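You operate a simulated robot arm through the tools that you are given. There is no shell and no other tool. Be economical: measure what you need, move in short steps, check, and stop when the job is done.

You run a simulated robot arm. Do the job below in one go: nothing can be reset, and whatever is moved stays where it is left.

Task
Stack the blue wiping block from the top of the long table on top of the grey wiping block.
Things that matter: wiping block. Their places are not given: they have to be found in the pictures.

It is judged by the outcome, as a careful person would: the job done as asked, and still so three seconds after it is handed in. It fails if anything else is knocked over, pushed out of place, dropped, spilled or broken.

Robot
A 7-joint arm with a two-finger parallel gripper, fixed in place. Base frame: the origin is at the foot of the arm, x ahead of it, y to its left, z up; the work surface is at about z = 800. Readings come in mm, degrees, newtons and seconds.
Its first joint turns from -166.0 to 166.0 degrees. Payload 4.4 kg.
The TCP is the grasp point between the finger pads, 23 mm short of the fingertips. In the tool frame z runs along the fingers and y along their closing line. Largest opening 94 mm; finger width 38, thickness 10; the body of the gripper, 54 by 96 mm, starts 39 mm behind the TCP.
Orientation is that of the tool frame in the base frame, as a unit quaternion [w, x, y, z]. With the fingers straight down and closing along the base's y, the tool's x points along the base's -x, its y along +y and its z along -z.

Tools
- The arm moves only by the tool servo_tool. Its argument "series" is a list of rows, each a list of 7 numbers: the gripper command, from -1 (fully open) to 1 (shut), values between in proportion, then the shift along the base's x, y, z in units of 500 mm (1.0 is 500 mm), then the turn, a rotation vector about the base's x, y, z in units of 60 degrees (1.0 is 60 degrees). In form: [[fingers, x, y, z, wx, wy, wz], ...]. A call has 1 to 8 rows; each row is the pose to reach, as a shift and turn from the pose commanded when the call began. A call with a number of a shift or a turn outside -1 to 1 is refused whole. Each row takes 0.2 s and may step no farther than 50 mm and 8.6 degrees from the row before; otherwise, or with a gripper value out of range, the whole call is refused. Where a pose cannot be reached the arm comes as near as it can. A force on the tool above 40 N (or 10 N above the force at the start of the call, whichever is more), or a blocked arm, ends the call early, and 0.2 s more pass. Each finger travels about 72 mm/s and halts on what it meets, pressing with about 24 N; the grip force reading is that of the motor and also rises with nothing between the fingers. The clock runs only during rows and for 0.2 s after the last one: add rows that repeat a pose to give the fingers time. The reply holds the time, the measured pose of the TCP, the force on the tool along the base axes, the opening and the grip force, in the units named above and with some noise, and new pictures: "pictures" is both (left out), scene, wrist or none.
- Cameras (640 x 400 px; columns grow to the right, rows downward): "scene" is fixed at [389.3, 516.6, 1529.5]; the picture's right is [-0.75, -0.67, 0.00], its down [-0.47, 0.52, -0.71] and it looks along [0.47, -0.53, -0.70] (base axes); focal length 343 px, centre (320, 200). "wrist" rides on the gripper at [-39, 0, -44] in the tool frame; the picture's right is [0.00, -1.00, 0.00], its down [0.97, 0.00, -0.24] and it looks along [0.24, 0.00, 0.97] (tool axes); focal length 218 px, centre (320, 200).
- pixel_to_xyz(camera, pixels): for up to 12 pixels [column, row] of the newest picture of that camera ("zoom" is the newest enlarged one), the place [x, y, z] in the base frame of the surface seen there, good to about 3 mm, but the place of the scene camera against the robot may be out by one fixed shift of up to 25 mm in any direction. The clock stands still meanwhile.
- zoom(camera, box): a new picture of the part [left, top, right, bottom] of that camera's present view, enlarged. The clock stands still meanwhile.
- hand_in(): hands the job in; it is judged then, once.

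Go step by step. Measure first, check grasps and placings, and put right what went wrong. The budget is 60 turns and 150 pictures, counting those below and the enlarged ones. Unless the task says otherwise, let go and move clear before handing in, and close with one line.

The tools are called as a command line: name --pt "numbers of a row" for each row, then --argument value for the rest, lists and objects as JSON in quotes. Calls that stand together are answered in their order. servo_tool: Moves the arm, as the interface text tells. Its arguments: {"type":"object","properties":{"series":{"type":"array"},"pictures":{"type":"string","enum":["both","scene","wrist","none"]}},"required":["series"]} The other tools are called the same way: pixel_to_xyz (camera, pixels) gives the place of the surface under pixels of a picture; zoom (camera, box) takes an enlarged picture of a part of a camera's view; hand_in () hands the job in.

At the start:

```text
time_s: 0.0
tcp_pos: [729.1, -10.6, 1101.3]
orientation: [0.001, -0.001, 1.0, 0.0]
ft_force: [-0.4, 0.8, -0.7]
finger_gap: 93.7
gripper_force: 0.1
```

scene: 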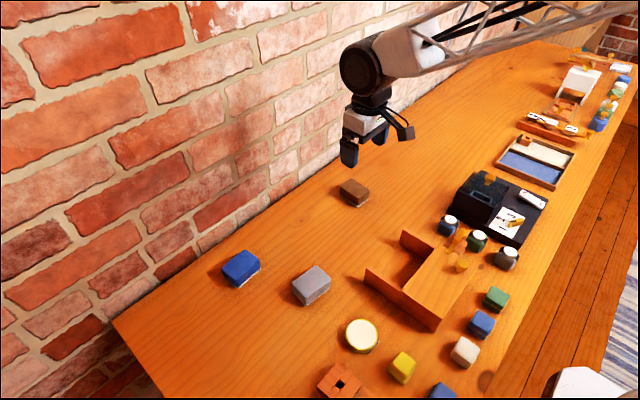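
wrist: 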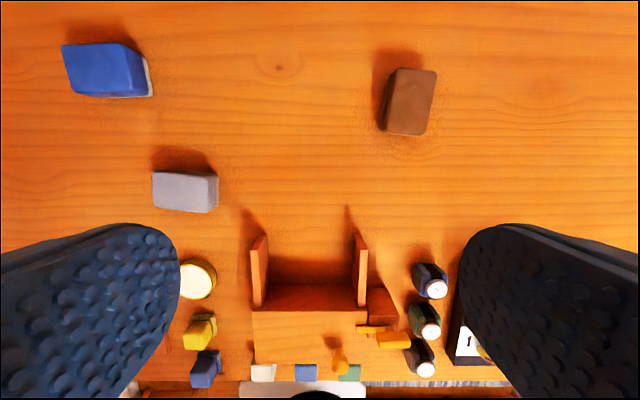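

The blue block is at scene (241,268) and wrist (105,70). The grey block is at scene (312,285) and wrist (185,192). I'll measure both and zoom in.

pixel_to_xyz --camera "wrist" --pixels '[[64, 47], [127, 45], [143, 92], [75, 93], [103, 69], [153, 172], [211, 178], [210, 211], [154, 206], [182, 192], [250, 150], [148, 75]]'

zoom --camera "wrist" --box '[40, 20, 260, 240]'

zoom --camera "scene" --box '[200, 220, 360, 320]'

```text
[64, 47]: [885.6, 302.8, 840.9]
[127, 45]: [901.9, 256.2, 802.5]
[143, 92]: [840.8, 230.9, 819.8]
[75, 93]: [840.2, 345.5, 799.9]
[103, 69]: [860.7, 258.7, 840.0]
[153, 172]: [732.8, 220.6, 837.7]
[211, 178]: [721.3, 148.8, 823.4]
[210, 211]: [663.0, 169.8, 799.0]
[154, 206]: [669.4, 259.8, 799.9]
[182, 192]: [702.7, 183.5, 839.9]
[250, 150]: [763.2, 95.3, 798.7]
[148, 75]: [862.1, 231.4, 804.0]
```

```text
1.82 times, centred on (150, 130) of wrist
```

zoom: 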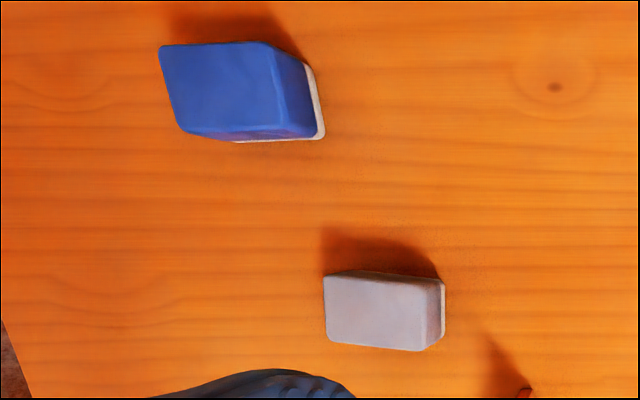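

```text
4.00 times, centred on (280, 270) of scene
```

zoom: 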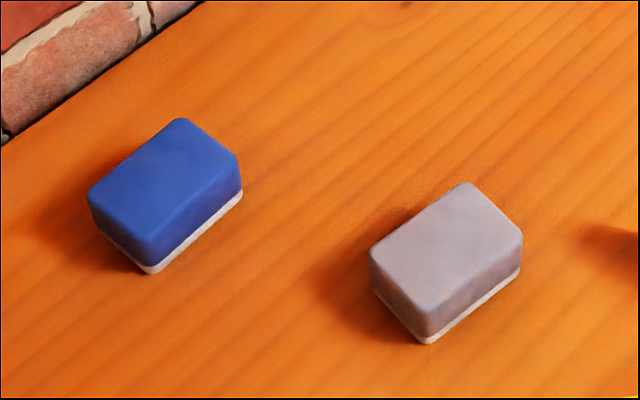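

Both blocks are about 40 mm tall and lie with their long side near y. I'll measure their top faces in the enlarged scene picture.

pixel_to_xyz --camera "zoom" --pixels '[[181, 123], [233, 156], [150, 236], [93, 194], [165, 177], [465, 187], [516, 231], [427, 304], [374, 252], [445, 243]]'

pixel_to_xyz --camera "wrist" --pixels '[[70, 50], [120, 46], [133, 85], [80, 87], [156, 176], [203, 178], [202, 206], [157, 202], [400, 100]]'

```text
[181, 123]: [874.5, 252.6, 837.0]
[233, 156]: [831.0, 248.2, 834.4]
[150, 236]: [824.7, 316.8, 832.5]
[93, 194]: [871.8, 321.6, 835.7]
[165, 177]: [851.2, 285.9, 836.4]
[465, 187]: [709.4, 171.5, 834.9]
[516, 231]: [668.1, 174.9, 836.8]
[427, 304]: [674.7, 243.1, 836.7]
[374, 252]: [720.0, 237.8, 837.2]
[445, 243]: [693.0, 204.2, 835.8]
```

```text
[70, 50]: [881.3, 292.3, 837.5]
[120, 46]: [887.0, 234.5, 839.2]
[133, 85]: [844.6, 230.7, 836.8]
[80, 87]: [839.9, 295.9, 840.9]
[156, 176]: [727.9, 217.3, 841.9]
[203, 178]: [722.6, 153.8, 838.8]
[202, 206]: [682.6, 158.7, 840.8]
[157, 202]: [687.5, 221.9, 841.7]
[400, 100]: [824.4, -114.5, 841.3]
```

The wrist camera puts the blue centre at about (863,263) with yaw +4.5°, and grey at about (705,188) with yaw −6°. I'll check the wall position, then start moving over blue while turning the gripper so it closes along x.

pixel_to_xyz --camera "scene" --pixels '[[190, 255], [160, 250], [215, 220], [130, 312]]'

servo_tool --pt "-1 0.02 0.05 0 0 0 -0.14" --pt "-1 0.04 0.1 0 0 0 -0.28" --pt "-1 0.06 0.15 0 0 0 -0.42" --pt "-1 0.08 0.2 0 0 0 -0.56" --pt "-1 0.1 0.25 0 0 0 -0.7" --pt "-1 0.12 0.3 0 0 0 -0.84" --pt "-1 0.14 0.35 0 0 0 -0.98" --pictures "scene"

```text
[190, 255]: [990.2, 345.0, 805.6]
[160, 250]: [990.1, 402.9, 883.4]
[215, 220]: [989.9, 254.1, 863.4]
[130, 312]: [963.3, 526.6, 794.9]
```

```text
time_s: 1.6
tcp_pos: [798.6, 165.5, 1103.2]
orientation: [-0.001, 0.491, 0.871, 0.0]
ft_force: [0.9, 0.0, 0.0]
finger_gap: 93.7
gripper_force: 0.0
```

scene: 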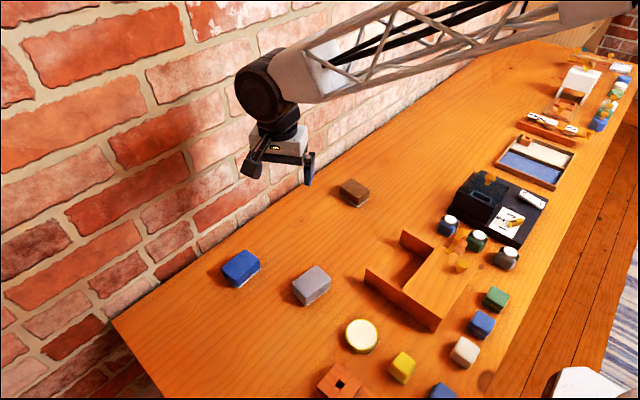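

The wall is at about x≈1000, which leaves enough room. I'll finish the turn, come down to z≈960 over blue and look.

servo_tool --pt "-1 0.026 0.039 -0.057 0 0 -0.09" --pt "-1 0.052 0.078 -0.114 0 0 -0.18" --pt "-1 0.078 0.117 -0.171 0 0 -0.27" --pt "-1 0.104 0.156 -0.228 0 0 -0.36" --pt "-1 0.129 0.195 -0.286 0 0 -0.445" --pt "-1 0.129 0.195 -0.286 0 0 -0.445"

```text
time_s: 3.0
tcp_pos: [864.2, 266.1, 958.3]
orientation: [0.001, 0.68, 0.734, 0.0]
ft_force: [0.3, -0.5, -0.6]
finger_gap: 94.1
gripper_force: 0.1
```

scene: 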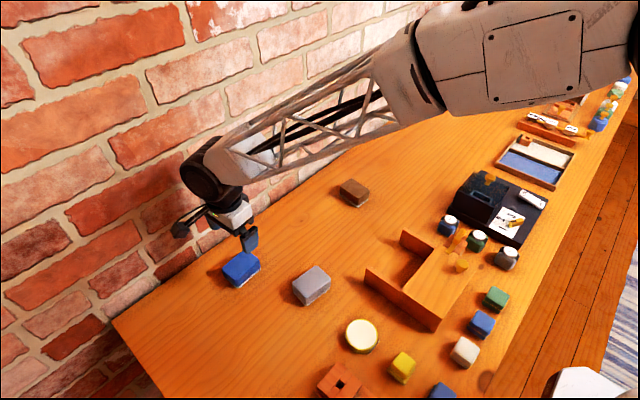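
wrist: 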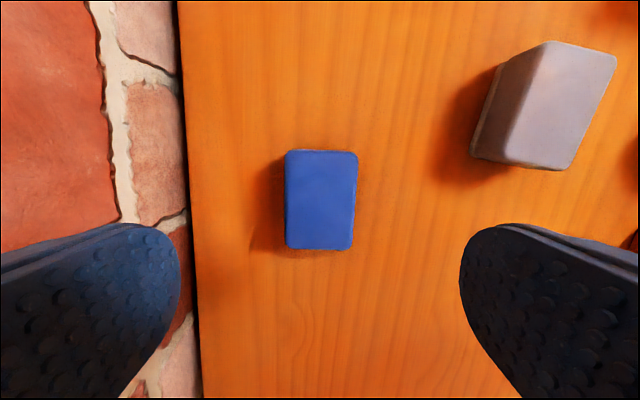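

Blue is centred in column at (320,200) and looks aligned. I'll measure its corners and grey's.

pixel_to_xyz --camera "wrist" --pixels '[[290, 156], [352, 157], [347, 243], [291, 243], [320, 200], [549, 46], [609, 58], [569, 162], [522, 155], [565, 105]]'

zoom --camera "wrist" --box '[260, 140, 388, 260]'

```text
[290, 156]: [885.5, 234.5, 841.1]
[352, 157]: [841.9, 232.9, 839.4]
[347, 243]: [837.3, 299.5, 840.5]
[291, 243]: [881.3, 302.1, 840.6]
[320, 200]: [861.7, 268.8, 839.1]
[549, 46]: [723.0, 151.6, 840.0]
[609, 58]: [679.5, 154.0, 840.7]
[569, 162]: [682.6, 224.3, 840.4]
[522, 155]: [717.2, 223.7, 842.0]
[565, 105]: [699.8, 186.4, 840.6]
```

```text
3.33 times, centred on (324, 200) of wrist
```

zoom: 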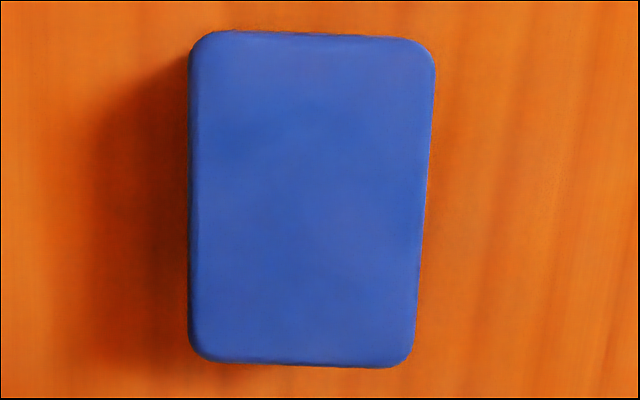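

Blue's top centre is at (861.6,267.5) with yaw about +4°, which matches the tool. I'll descend to z≈831 and close.

servo_tool --pt "-1 -0.004 0.003 -0.08 0 0 0" --pt "-1 -0.004 0.003 -0.16 0 0 0" --pt "-1 -0.004 0.003 -0.21 0 0 0" --pt "-1 -0.004 0.003 -0.252 0 0 0" --pt "-1 -0.004 0.003 -0.252 0 0 0"

```text
time_s: 4.2
tcp_pos: [861.7, 263.6, 830.7]
orientation: [-0.001, 0.679, 0.734, 0.0]
ft_force: [0.1, 0.3, -0.3]
finger_gap: 93.9
gripper_force: 0.1
```

scene: 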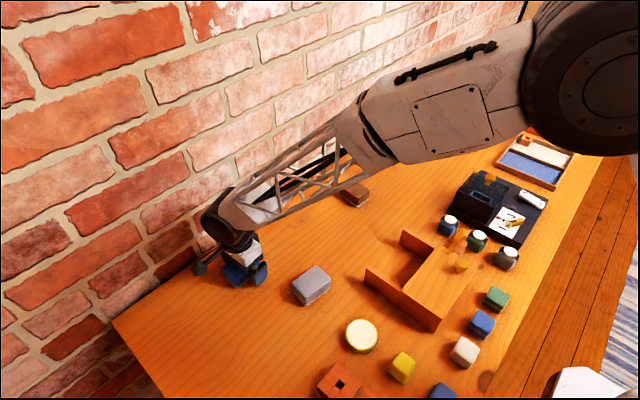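
wrist: 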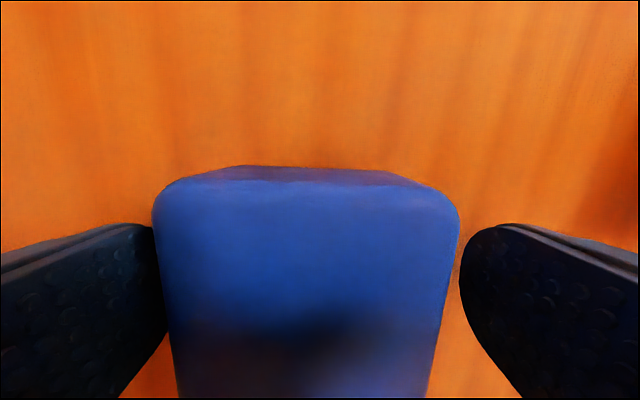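

The fingers straddle blue (columns 152–460), which sits about 2 mm off centre. I'll nudge across and close.

servo_tool --pt "-1 0.004 0.007 0 0 0 0" --pt "-0.4 0.004 0.007 0 0 0 0" --pt "0.2 0.004 0.007 0 0 0 0" --pt "1 0.004 0.007 0 0 0 0" --pt "1 0.004 0.007 0 0 0 0" --pt "1 0.004 0.007 0 0 0 0" --pictures "wrist"

```text
time_s: 5.6
tcp_pos: [863.1, 265.7, 830.7]
orientation: [0.0, 0.679, 0.734, 0.001]
ft_force: [1.4, 0.2, 2.0]
finger_gap: 55.7
gripper_force: 24.3
```

wrist: 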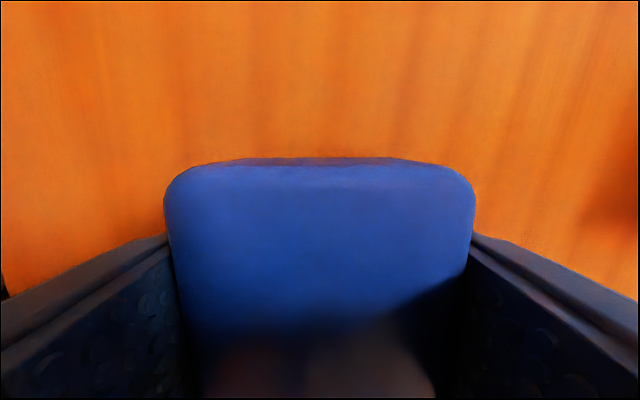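

Blue is held at a 55.7 mm gap with 24 N. I'll lift 120 mm straight up.

servo_tool --pt "1 0 0 0.04 0 0 0" --pt "1 0 0 0.1 0 0 0" --pt "1 0 0 0.17 0 0 0" --pt "1 0 0 0.24 0 0 0" --pt "1 0 0 0.24 0 0 0"

```text
time_s: 6.8
tcp_pos: [864.1, 264.4, 950.7]
orientation: [0.0, 0.679, 0.734, 0.0]
ft_force: [0.0, 0.5, -1.9]
finger_gap: 55.6
gripper_force: 24.0
```

scene: 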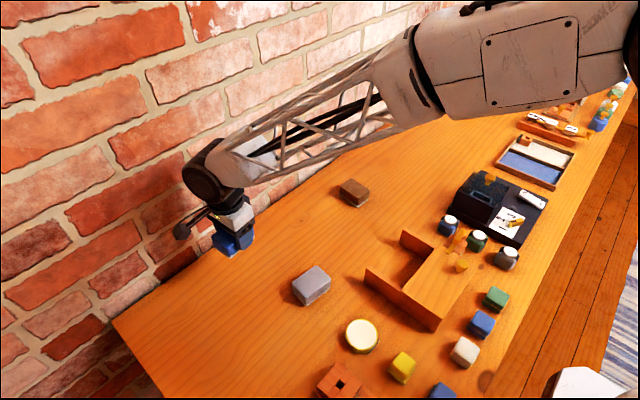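
wrist: 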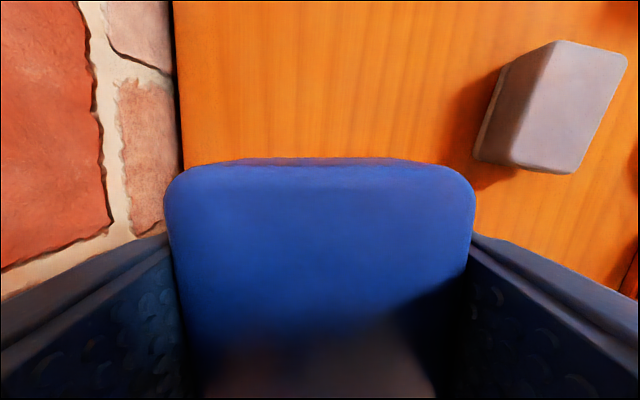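

Holding steady. I'll move to x≈705 at the same y, turning −9.5°, so grey is clearly in view above the held block.

servo_tool --pt "1 -0.08 0 0 0 0 -0.04" --pt "1 -0.16 0 0 0 0 -0.08" --pt "1 -0.24 0 0 0 0 -0.12" --pt "1 -0.318 0 0.0 0 0 -0.16" --pt "1 -0.318 0 0.0 0 0 -0.16"

```text
time_s: 8.0
tcp_pos: [705.9, 264.1, 953.9]
orientation: [0.001, 0.738, 0.675, 0.0]
ft_force: [-0.3, 0.3, -1.6]
finger_gap: 55.7
gripper_force: 24.2
```

scene: 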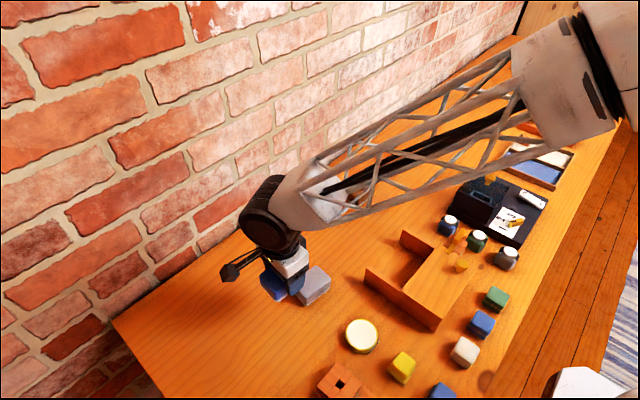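
wrist: 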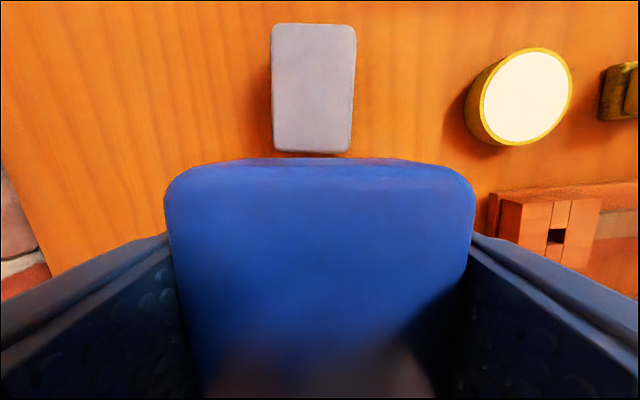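

Grey is fully visible at columns 271–356, rows 23–155. I'll measure its outline.

pixel_to_xyz --camera "wrist" --pixels '[[277, 28], [350, 30], [346, 147], [278, 145], [275, 60], [276, 120], [353, 60], [350, 120], [312, 26], [312, 148], [312, 90], [320, 166]]'

zoom --camera "wrist" --box '[230, 10, 400, 180]'

```text
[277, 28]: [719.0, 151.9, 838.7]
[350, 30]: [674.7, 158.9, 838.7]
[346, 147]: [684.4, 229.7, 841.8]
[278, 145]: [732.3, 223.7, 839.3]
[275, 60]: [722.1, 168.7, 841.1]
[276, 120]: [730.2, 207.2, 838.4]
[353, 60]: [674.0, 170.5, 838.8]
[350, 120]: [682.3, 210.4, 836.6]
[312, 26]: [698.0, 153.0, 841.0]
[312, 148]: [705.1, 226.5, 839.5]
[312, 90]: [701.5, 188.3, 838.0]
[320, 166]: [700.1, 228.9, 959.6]
```

```text
2.35 times, centred on (315, 95) of wrist
```

zoom: 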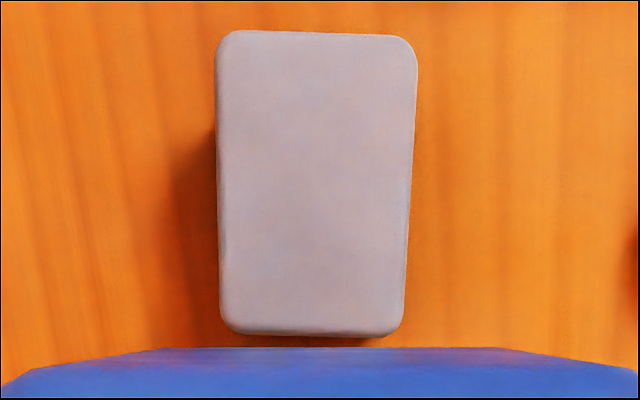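

Grey's centre is about (702.5,190) with its top at 840 and yaw about −7°. I'll move blue over it, trim −2° and descend to about 8 mm above it.

servo_tool --pt "1 -0.002 -0.076 0 0 0 -0.016" --pt "1 -0.005 -0.152 0 0 0 -0.032" --pt "1 -0.005 -0.152 0 0 0 -0.032" --pt "1 -0.005 -0.152 -0.07 0 0 -0.032" --pt "1 -0.005 -0.152 -0.12 0 0 -0.032" --pt "1 -0.005 -0.152 -0.144 0 0 -0.032" --pt "1 -0.005 -0.152 -0.144 0 0 -0.032"

zoom --camera "scene" --box '[240, 220, 400, 320]'

```text
time_s: 9.6
tcp_pos: [704.8, 190.5, 880.5]
orientation: [0.0, 0.75, 0.662, 0.001]
ft_force: [0.4, 0.2, 0.6]
finger_gap: 55.9
gripper_force: 24.2
```

scene: 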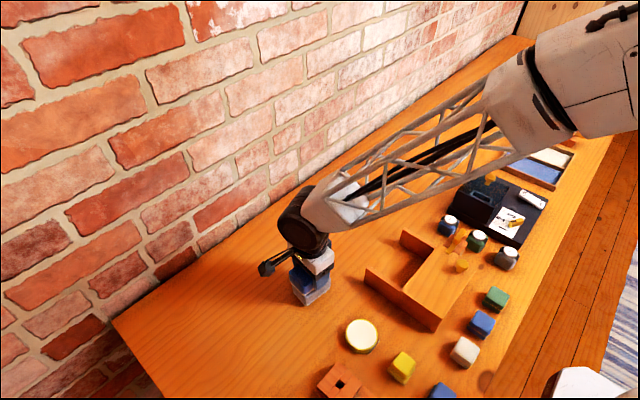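
wrist: 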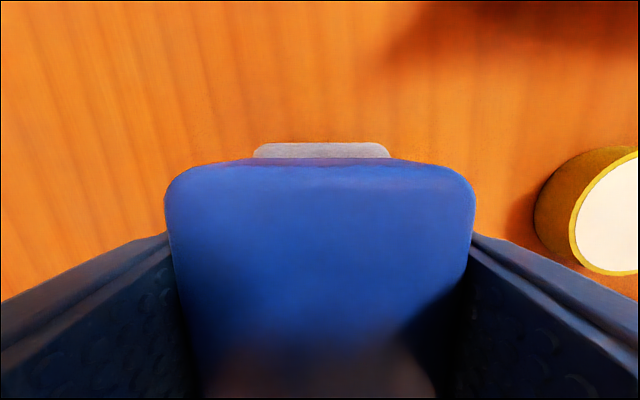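

```text
4.00 times, centred on (320, 270) of scene
```

zoom: 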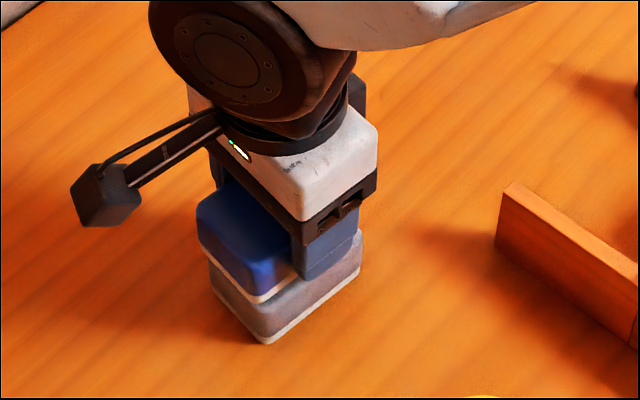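

Columns match: grey spans 253–390 and its centre is 321. I'll check the y offset between the two front edges.

pixel_to_xyz --camera "wrist" --pixels '[[320, 144], [320, 150], [320, 156], [320, 161], [320, 166], [320, 172]]'

pixel_to_xyz --camera "zoom" --pixels '[[262, 262], [262, 285], [262, 297], [262, 312], [262, 325], [232, 270], [232, 295]]'

```text
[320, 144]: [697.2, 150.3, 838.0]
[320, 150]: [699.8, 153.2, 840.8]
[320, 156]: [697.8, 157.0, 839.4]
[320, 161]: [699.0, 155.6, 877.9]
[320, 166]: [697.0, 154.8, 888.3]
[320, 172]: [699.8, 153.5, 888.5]
```

```text
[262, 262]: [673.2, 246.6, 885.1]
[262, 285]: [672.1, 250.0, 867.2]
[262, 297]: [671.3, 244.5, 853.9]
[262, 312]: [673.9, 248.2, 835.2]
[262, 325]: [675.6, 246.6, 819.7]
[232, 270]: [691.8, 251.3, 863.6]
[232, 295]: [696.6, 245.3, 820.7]
```

Blue sits about 3 mm too far in +y, so I'll shift it −3 mm and lower it gently to contact.

servo_tool --pt "1 0 -0.006 0 0 0 0" --pt "1 0 -0.006 -0.008 0 0 0" --pt "1 0 -0.006 -0.012 0 0 0" --pt "1 0 -0.006 -0.015 0 0 0" --pt "1 0 -0.006 -0.015 0 0 0" --pictures "wrist"

zoom --camera "scene" --box '[270, 240, 366, 300]'

```text
time_s: 10.8
tcp_pos: [703.4, 187.0, 872.4]
orientation: [-0.001, 0.749, 0.662, 0.0]
ft_force: [0.1, -0.2, -2.1]
finger_gap: 55.8
gripper_force: 23.5
```

wrist: 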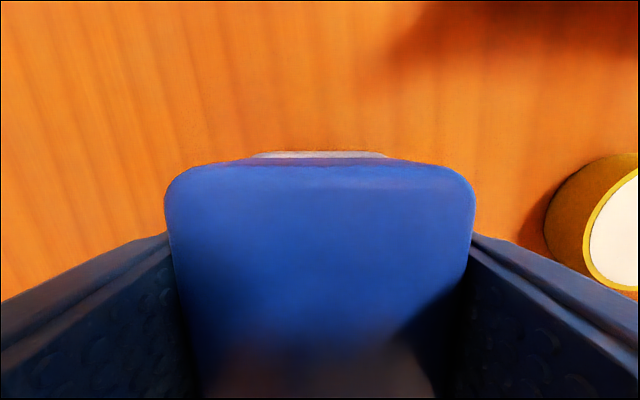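

```text
6.67 times, centred on (318, 270) of scene
```

zoom: 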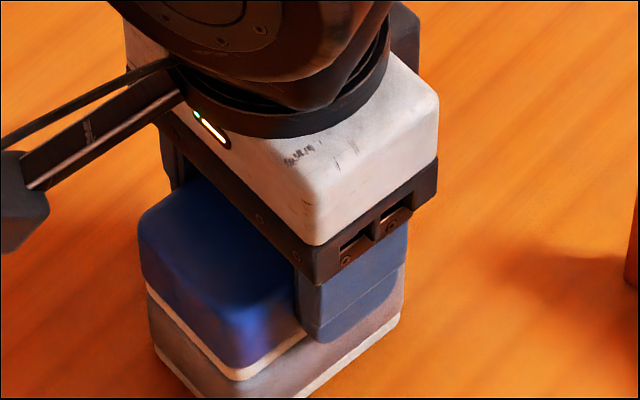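

No contact force yet, and the gap is nearly closed. I'll lower in sub-millimetre steps.

servo_tool --pt "1 0 0 -0.002 0 0 0" --pt "1 0 0 -0.003 0 0 0" --pt "1 0 0 -0.004 0 0 0" --pt "1 0 0 -0.004 0 0 0" --pictures "none"

```text
time_s: 11.8
tcp_pos: [702.9, 185.8, 870.7]
orientation: [0.0, 0.748, 0.663, 0.0]
ft_force: [-1.6, -3.7, 13.2]
finger_gap: 55.6
gripper_force: 24.2
```

There is 13 N of upward contact, so blue rests on grey. I'll release slowly.

servo_tool --pt "0.1 0 0 0.001 0 0 0" --pt "-0.2 0 0 0.001 0 0 0" --pt "-0.5 0 0 0.001 0 0 0" --pt "-0.8 0 0 0.001 0 0 0" --pt "-1 0 0 0.001 0 0 0" --pt "-1 0 0 0.001 0 0 0"

```text
time_s: 13.2
tcp_pos: [702.1, 187.4, 870.0]
orientation: [0.001, 0.749, 0.663, 0.0]
ft_force: [0.0, -0.7, -0.6]
finger_gap: 94.1
gripper_force: 0.1
```

scene: 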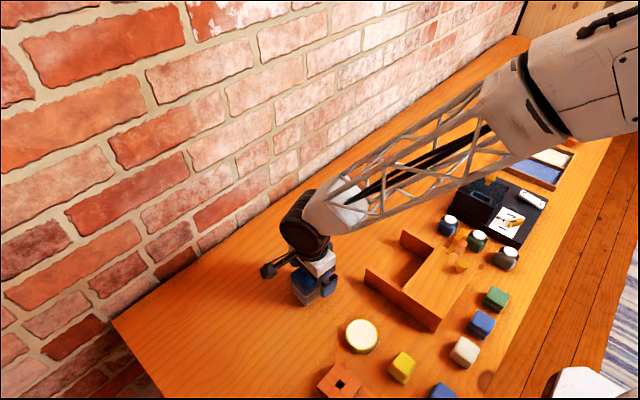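
wrist: 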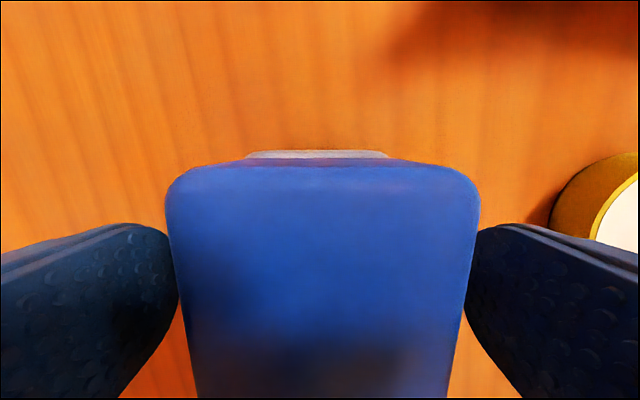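

The fingers are open and clear of the block. I'll raise straight up 200 mm.

servo_tool --pt "-1 0 0 0.04 0 0 0" --pt "-1 0 0 0.1 0 0 0" --pt "-1 0 0 0.19 0 0 0" --pt "-1 0 0 0.28 0 0 0" --pt "-1 0 0 0.37 0 0 0" --pt "-1 0 0 0.44 0 0 0" --pt "-1 0 0 0.44 0 0 0"

zoom --camera "scene" --box '[240, 220, 400, 320]'

```text
time_s: 14.8
tcp_pos: [701.8, 187.2, 1089.7]
orientation: [0.001, 0.749, 0.662, 0.0]
ft_force: [0.2, 0.9, 0.4]
finger_gap: 94.1
gripper_force: 0.1
```

scene: 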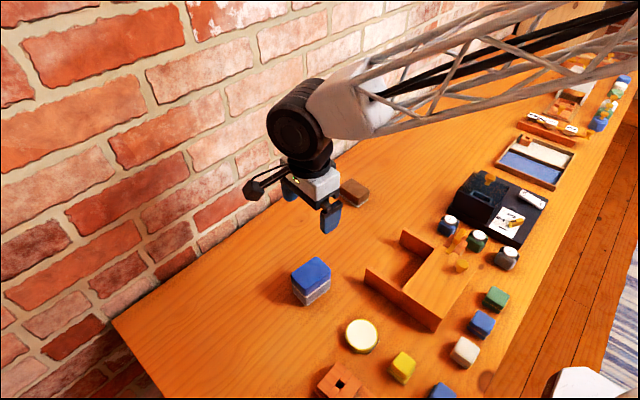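
wrist: 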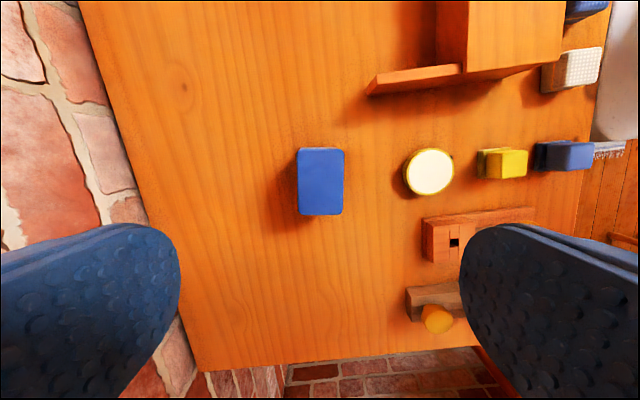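

```text
4.00 times, centred on (320, 270) of scene
```

zoom: 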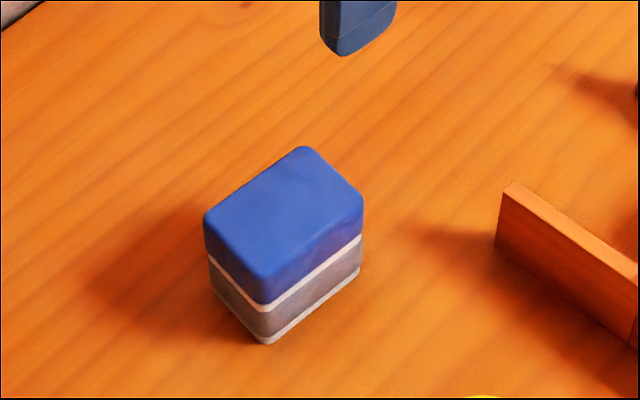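

Blue sits squarely on grey, nothing else has moved, and the gripper is clear. I'm handing in.

hand_in

```text
The job is handed in.
```

The blue wiping block is stacked squarely on the grey one, the gripper is open and clear above it, and nothing else was moved.
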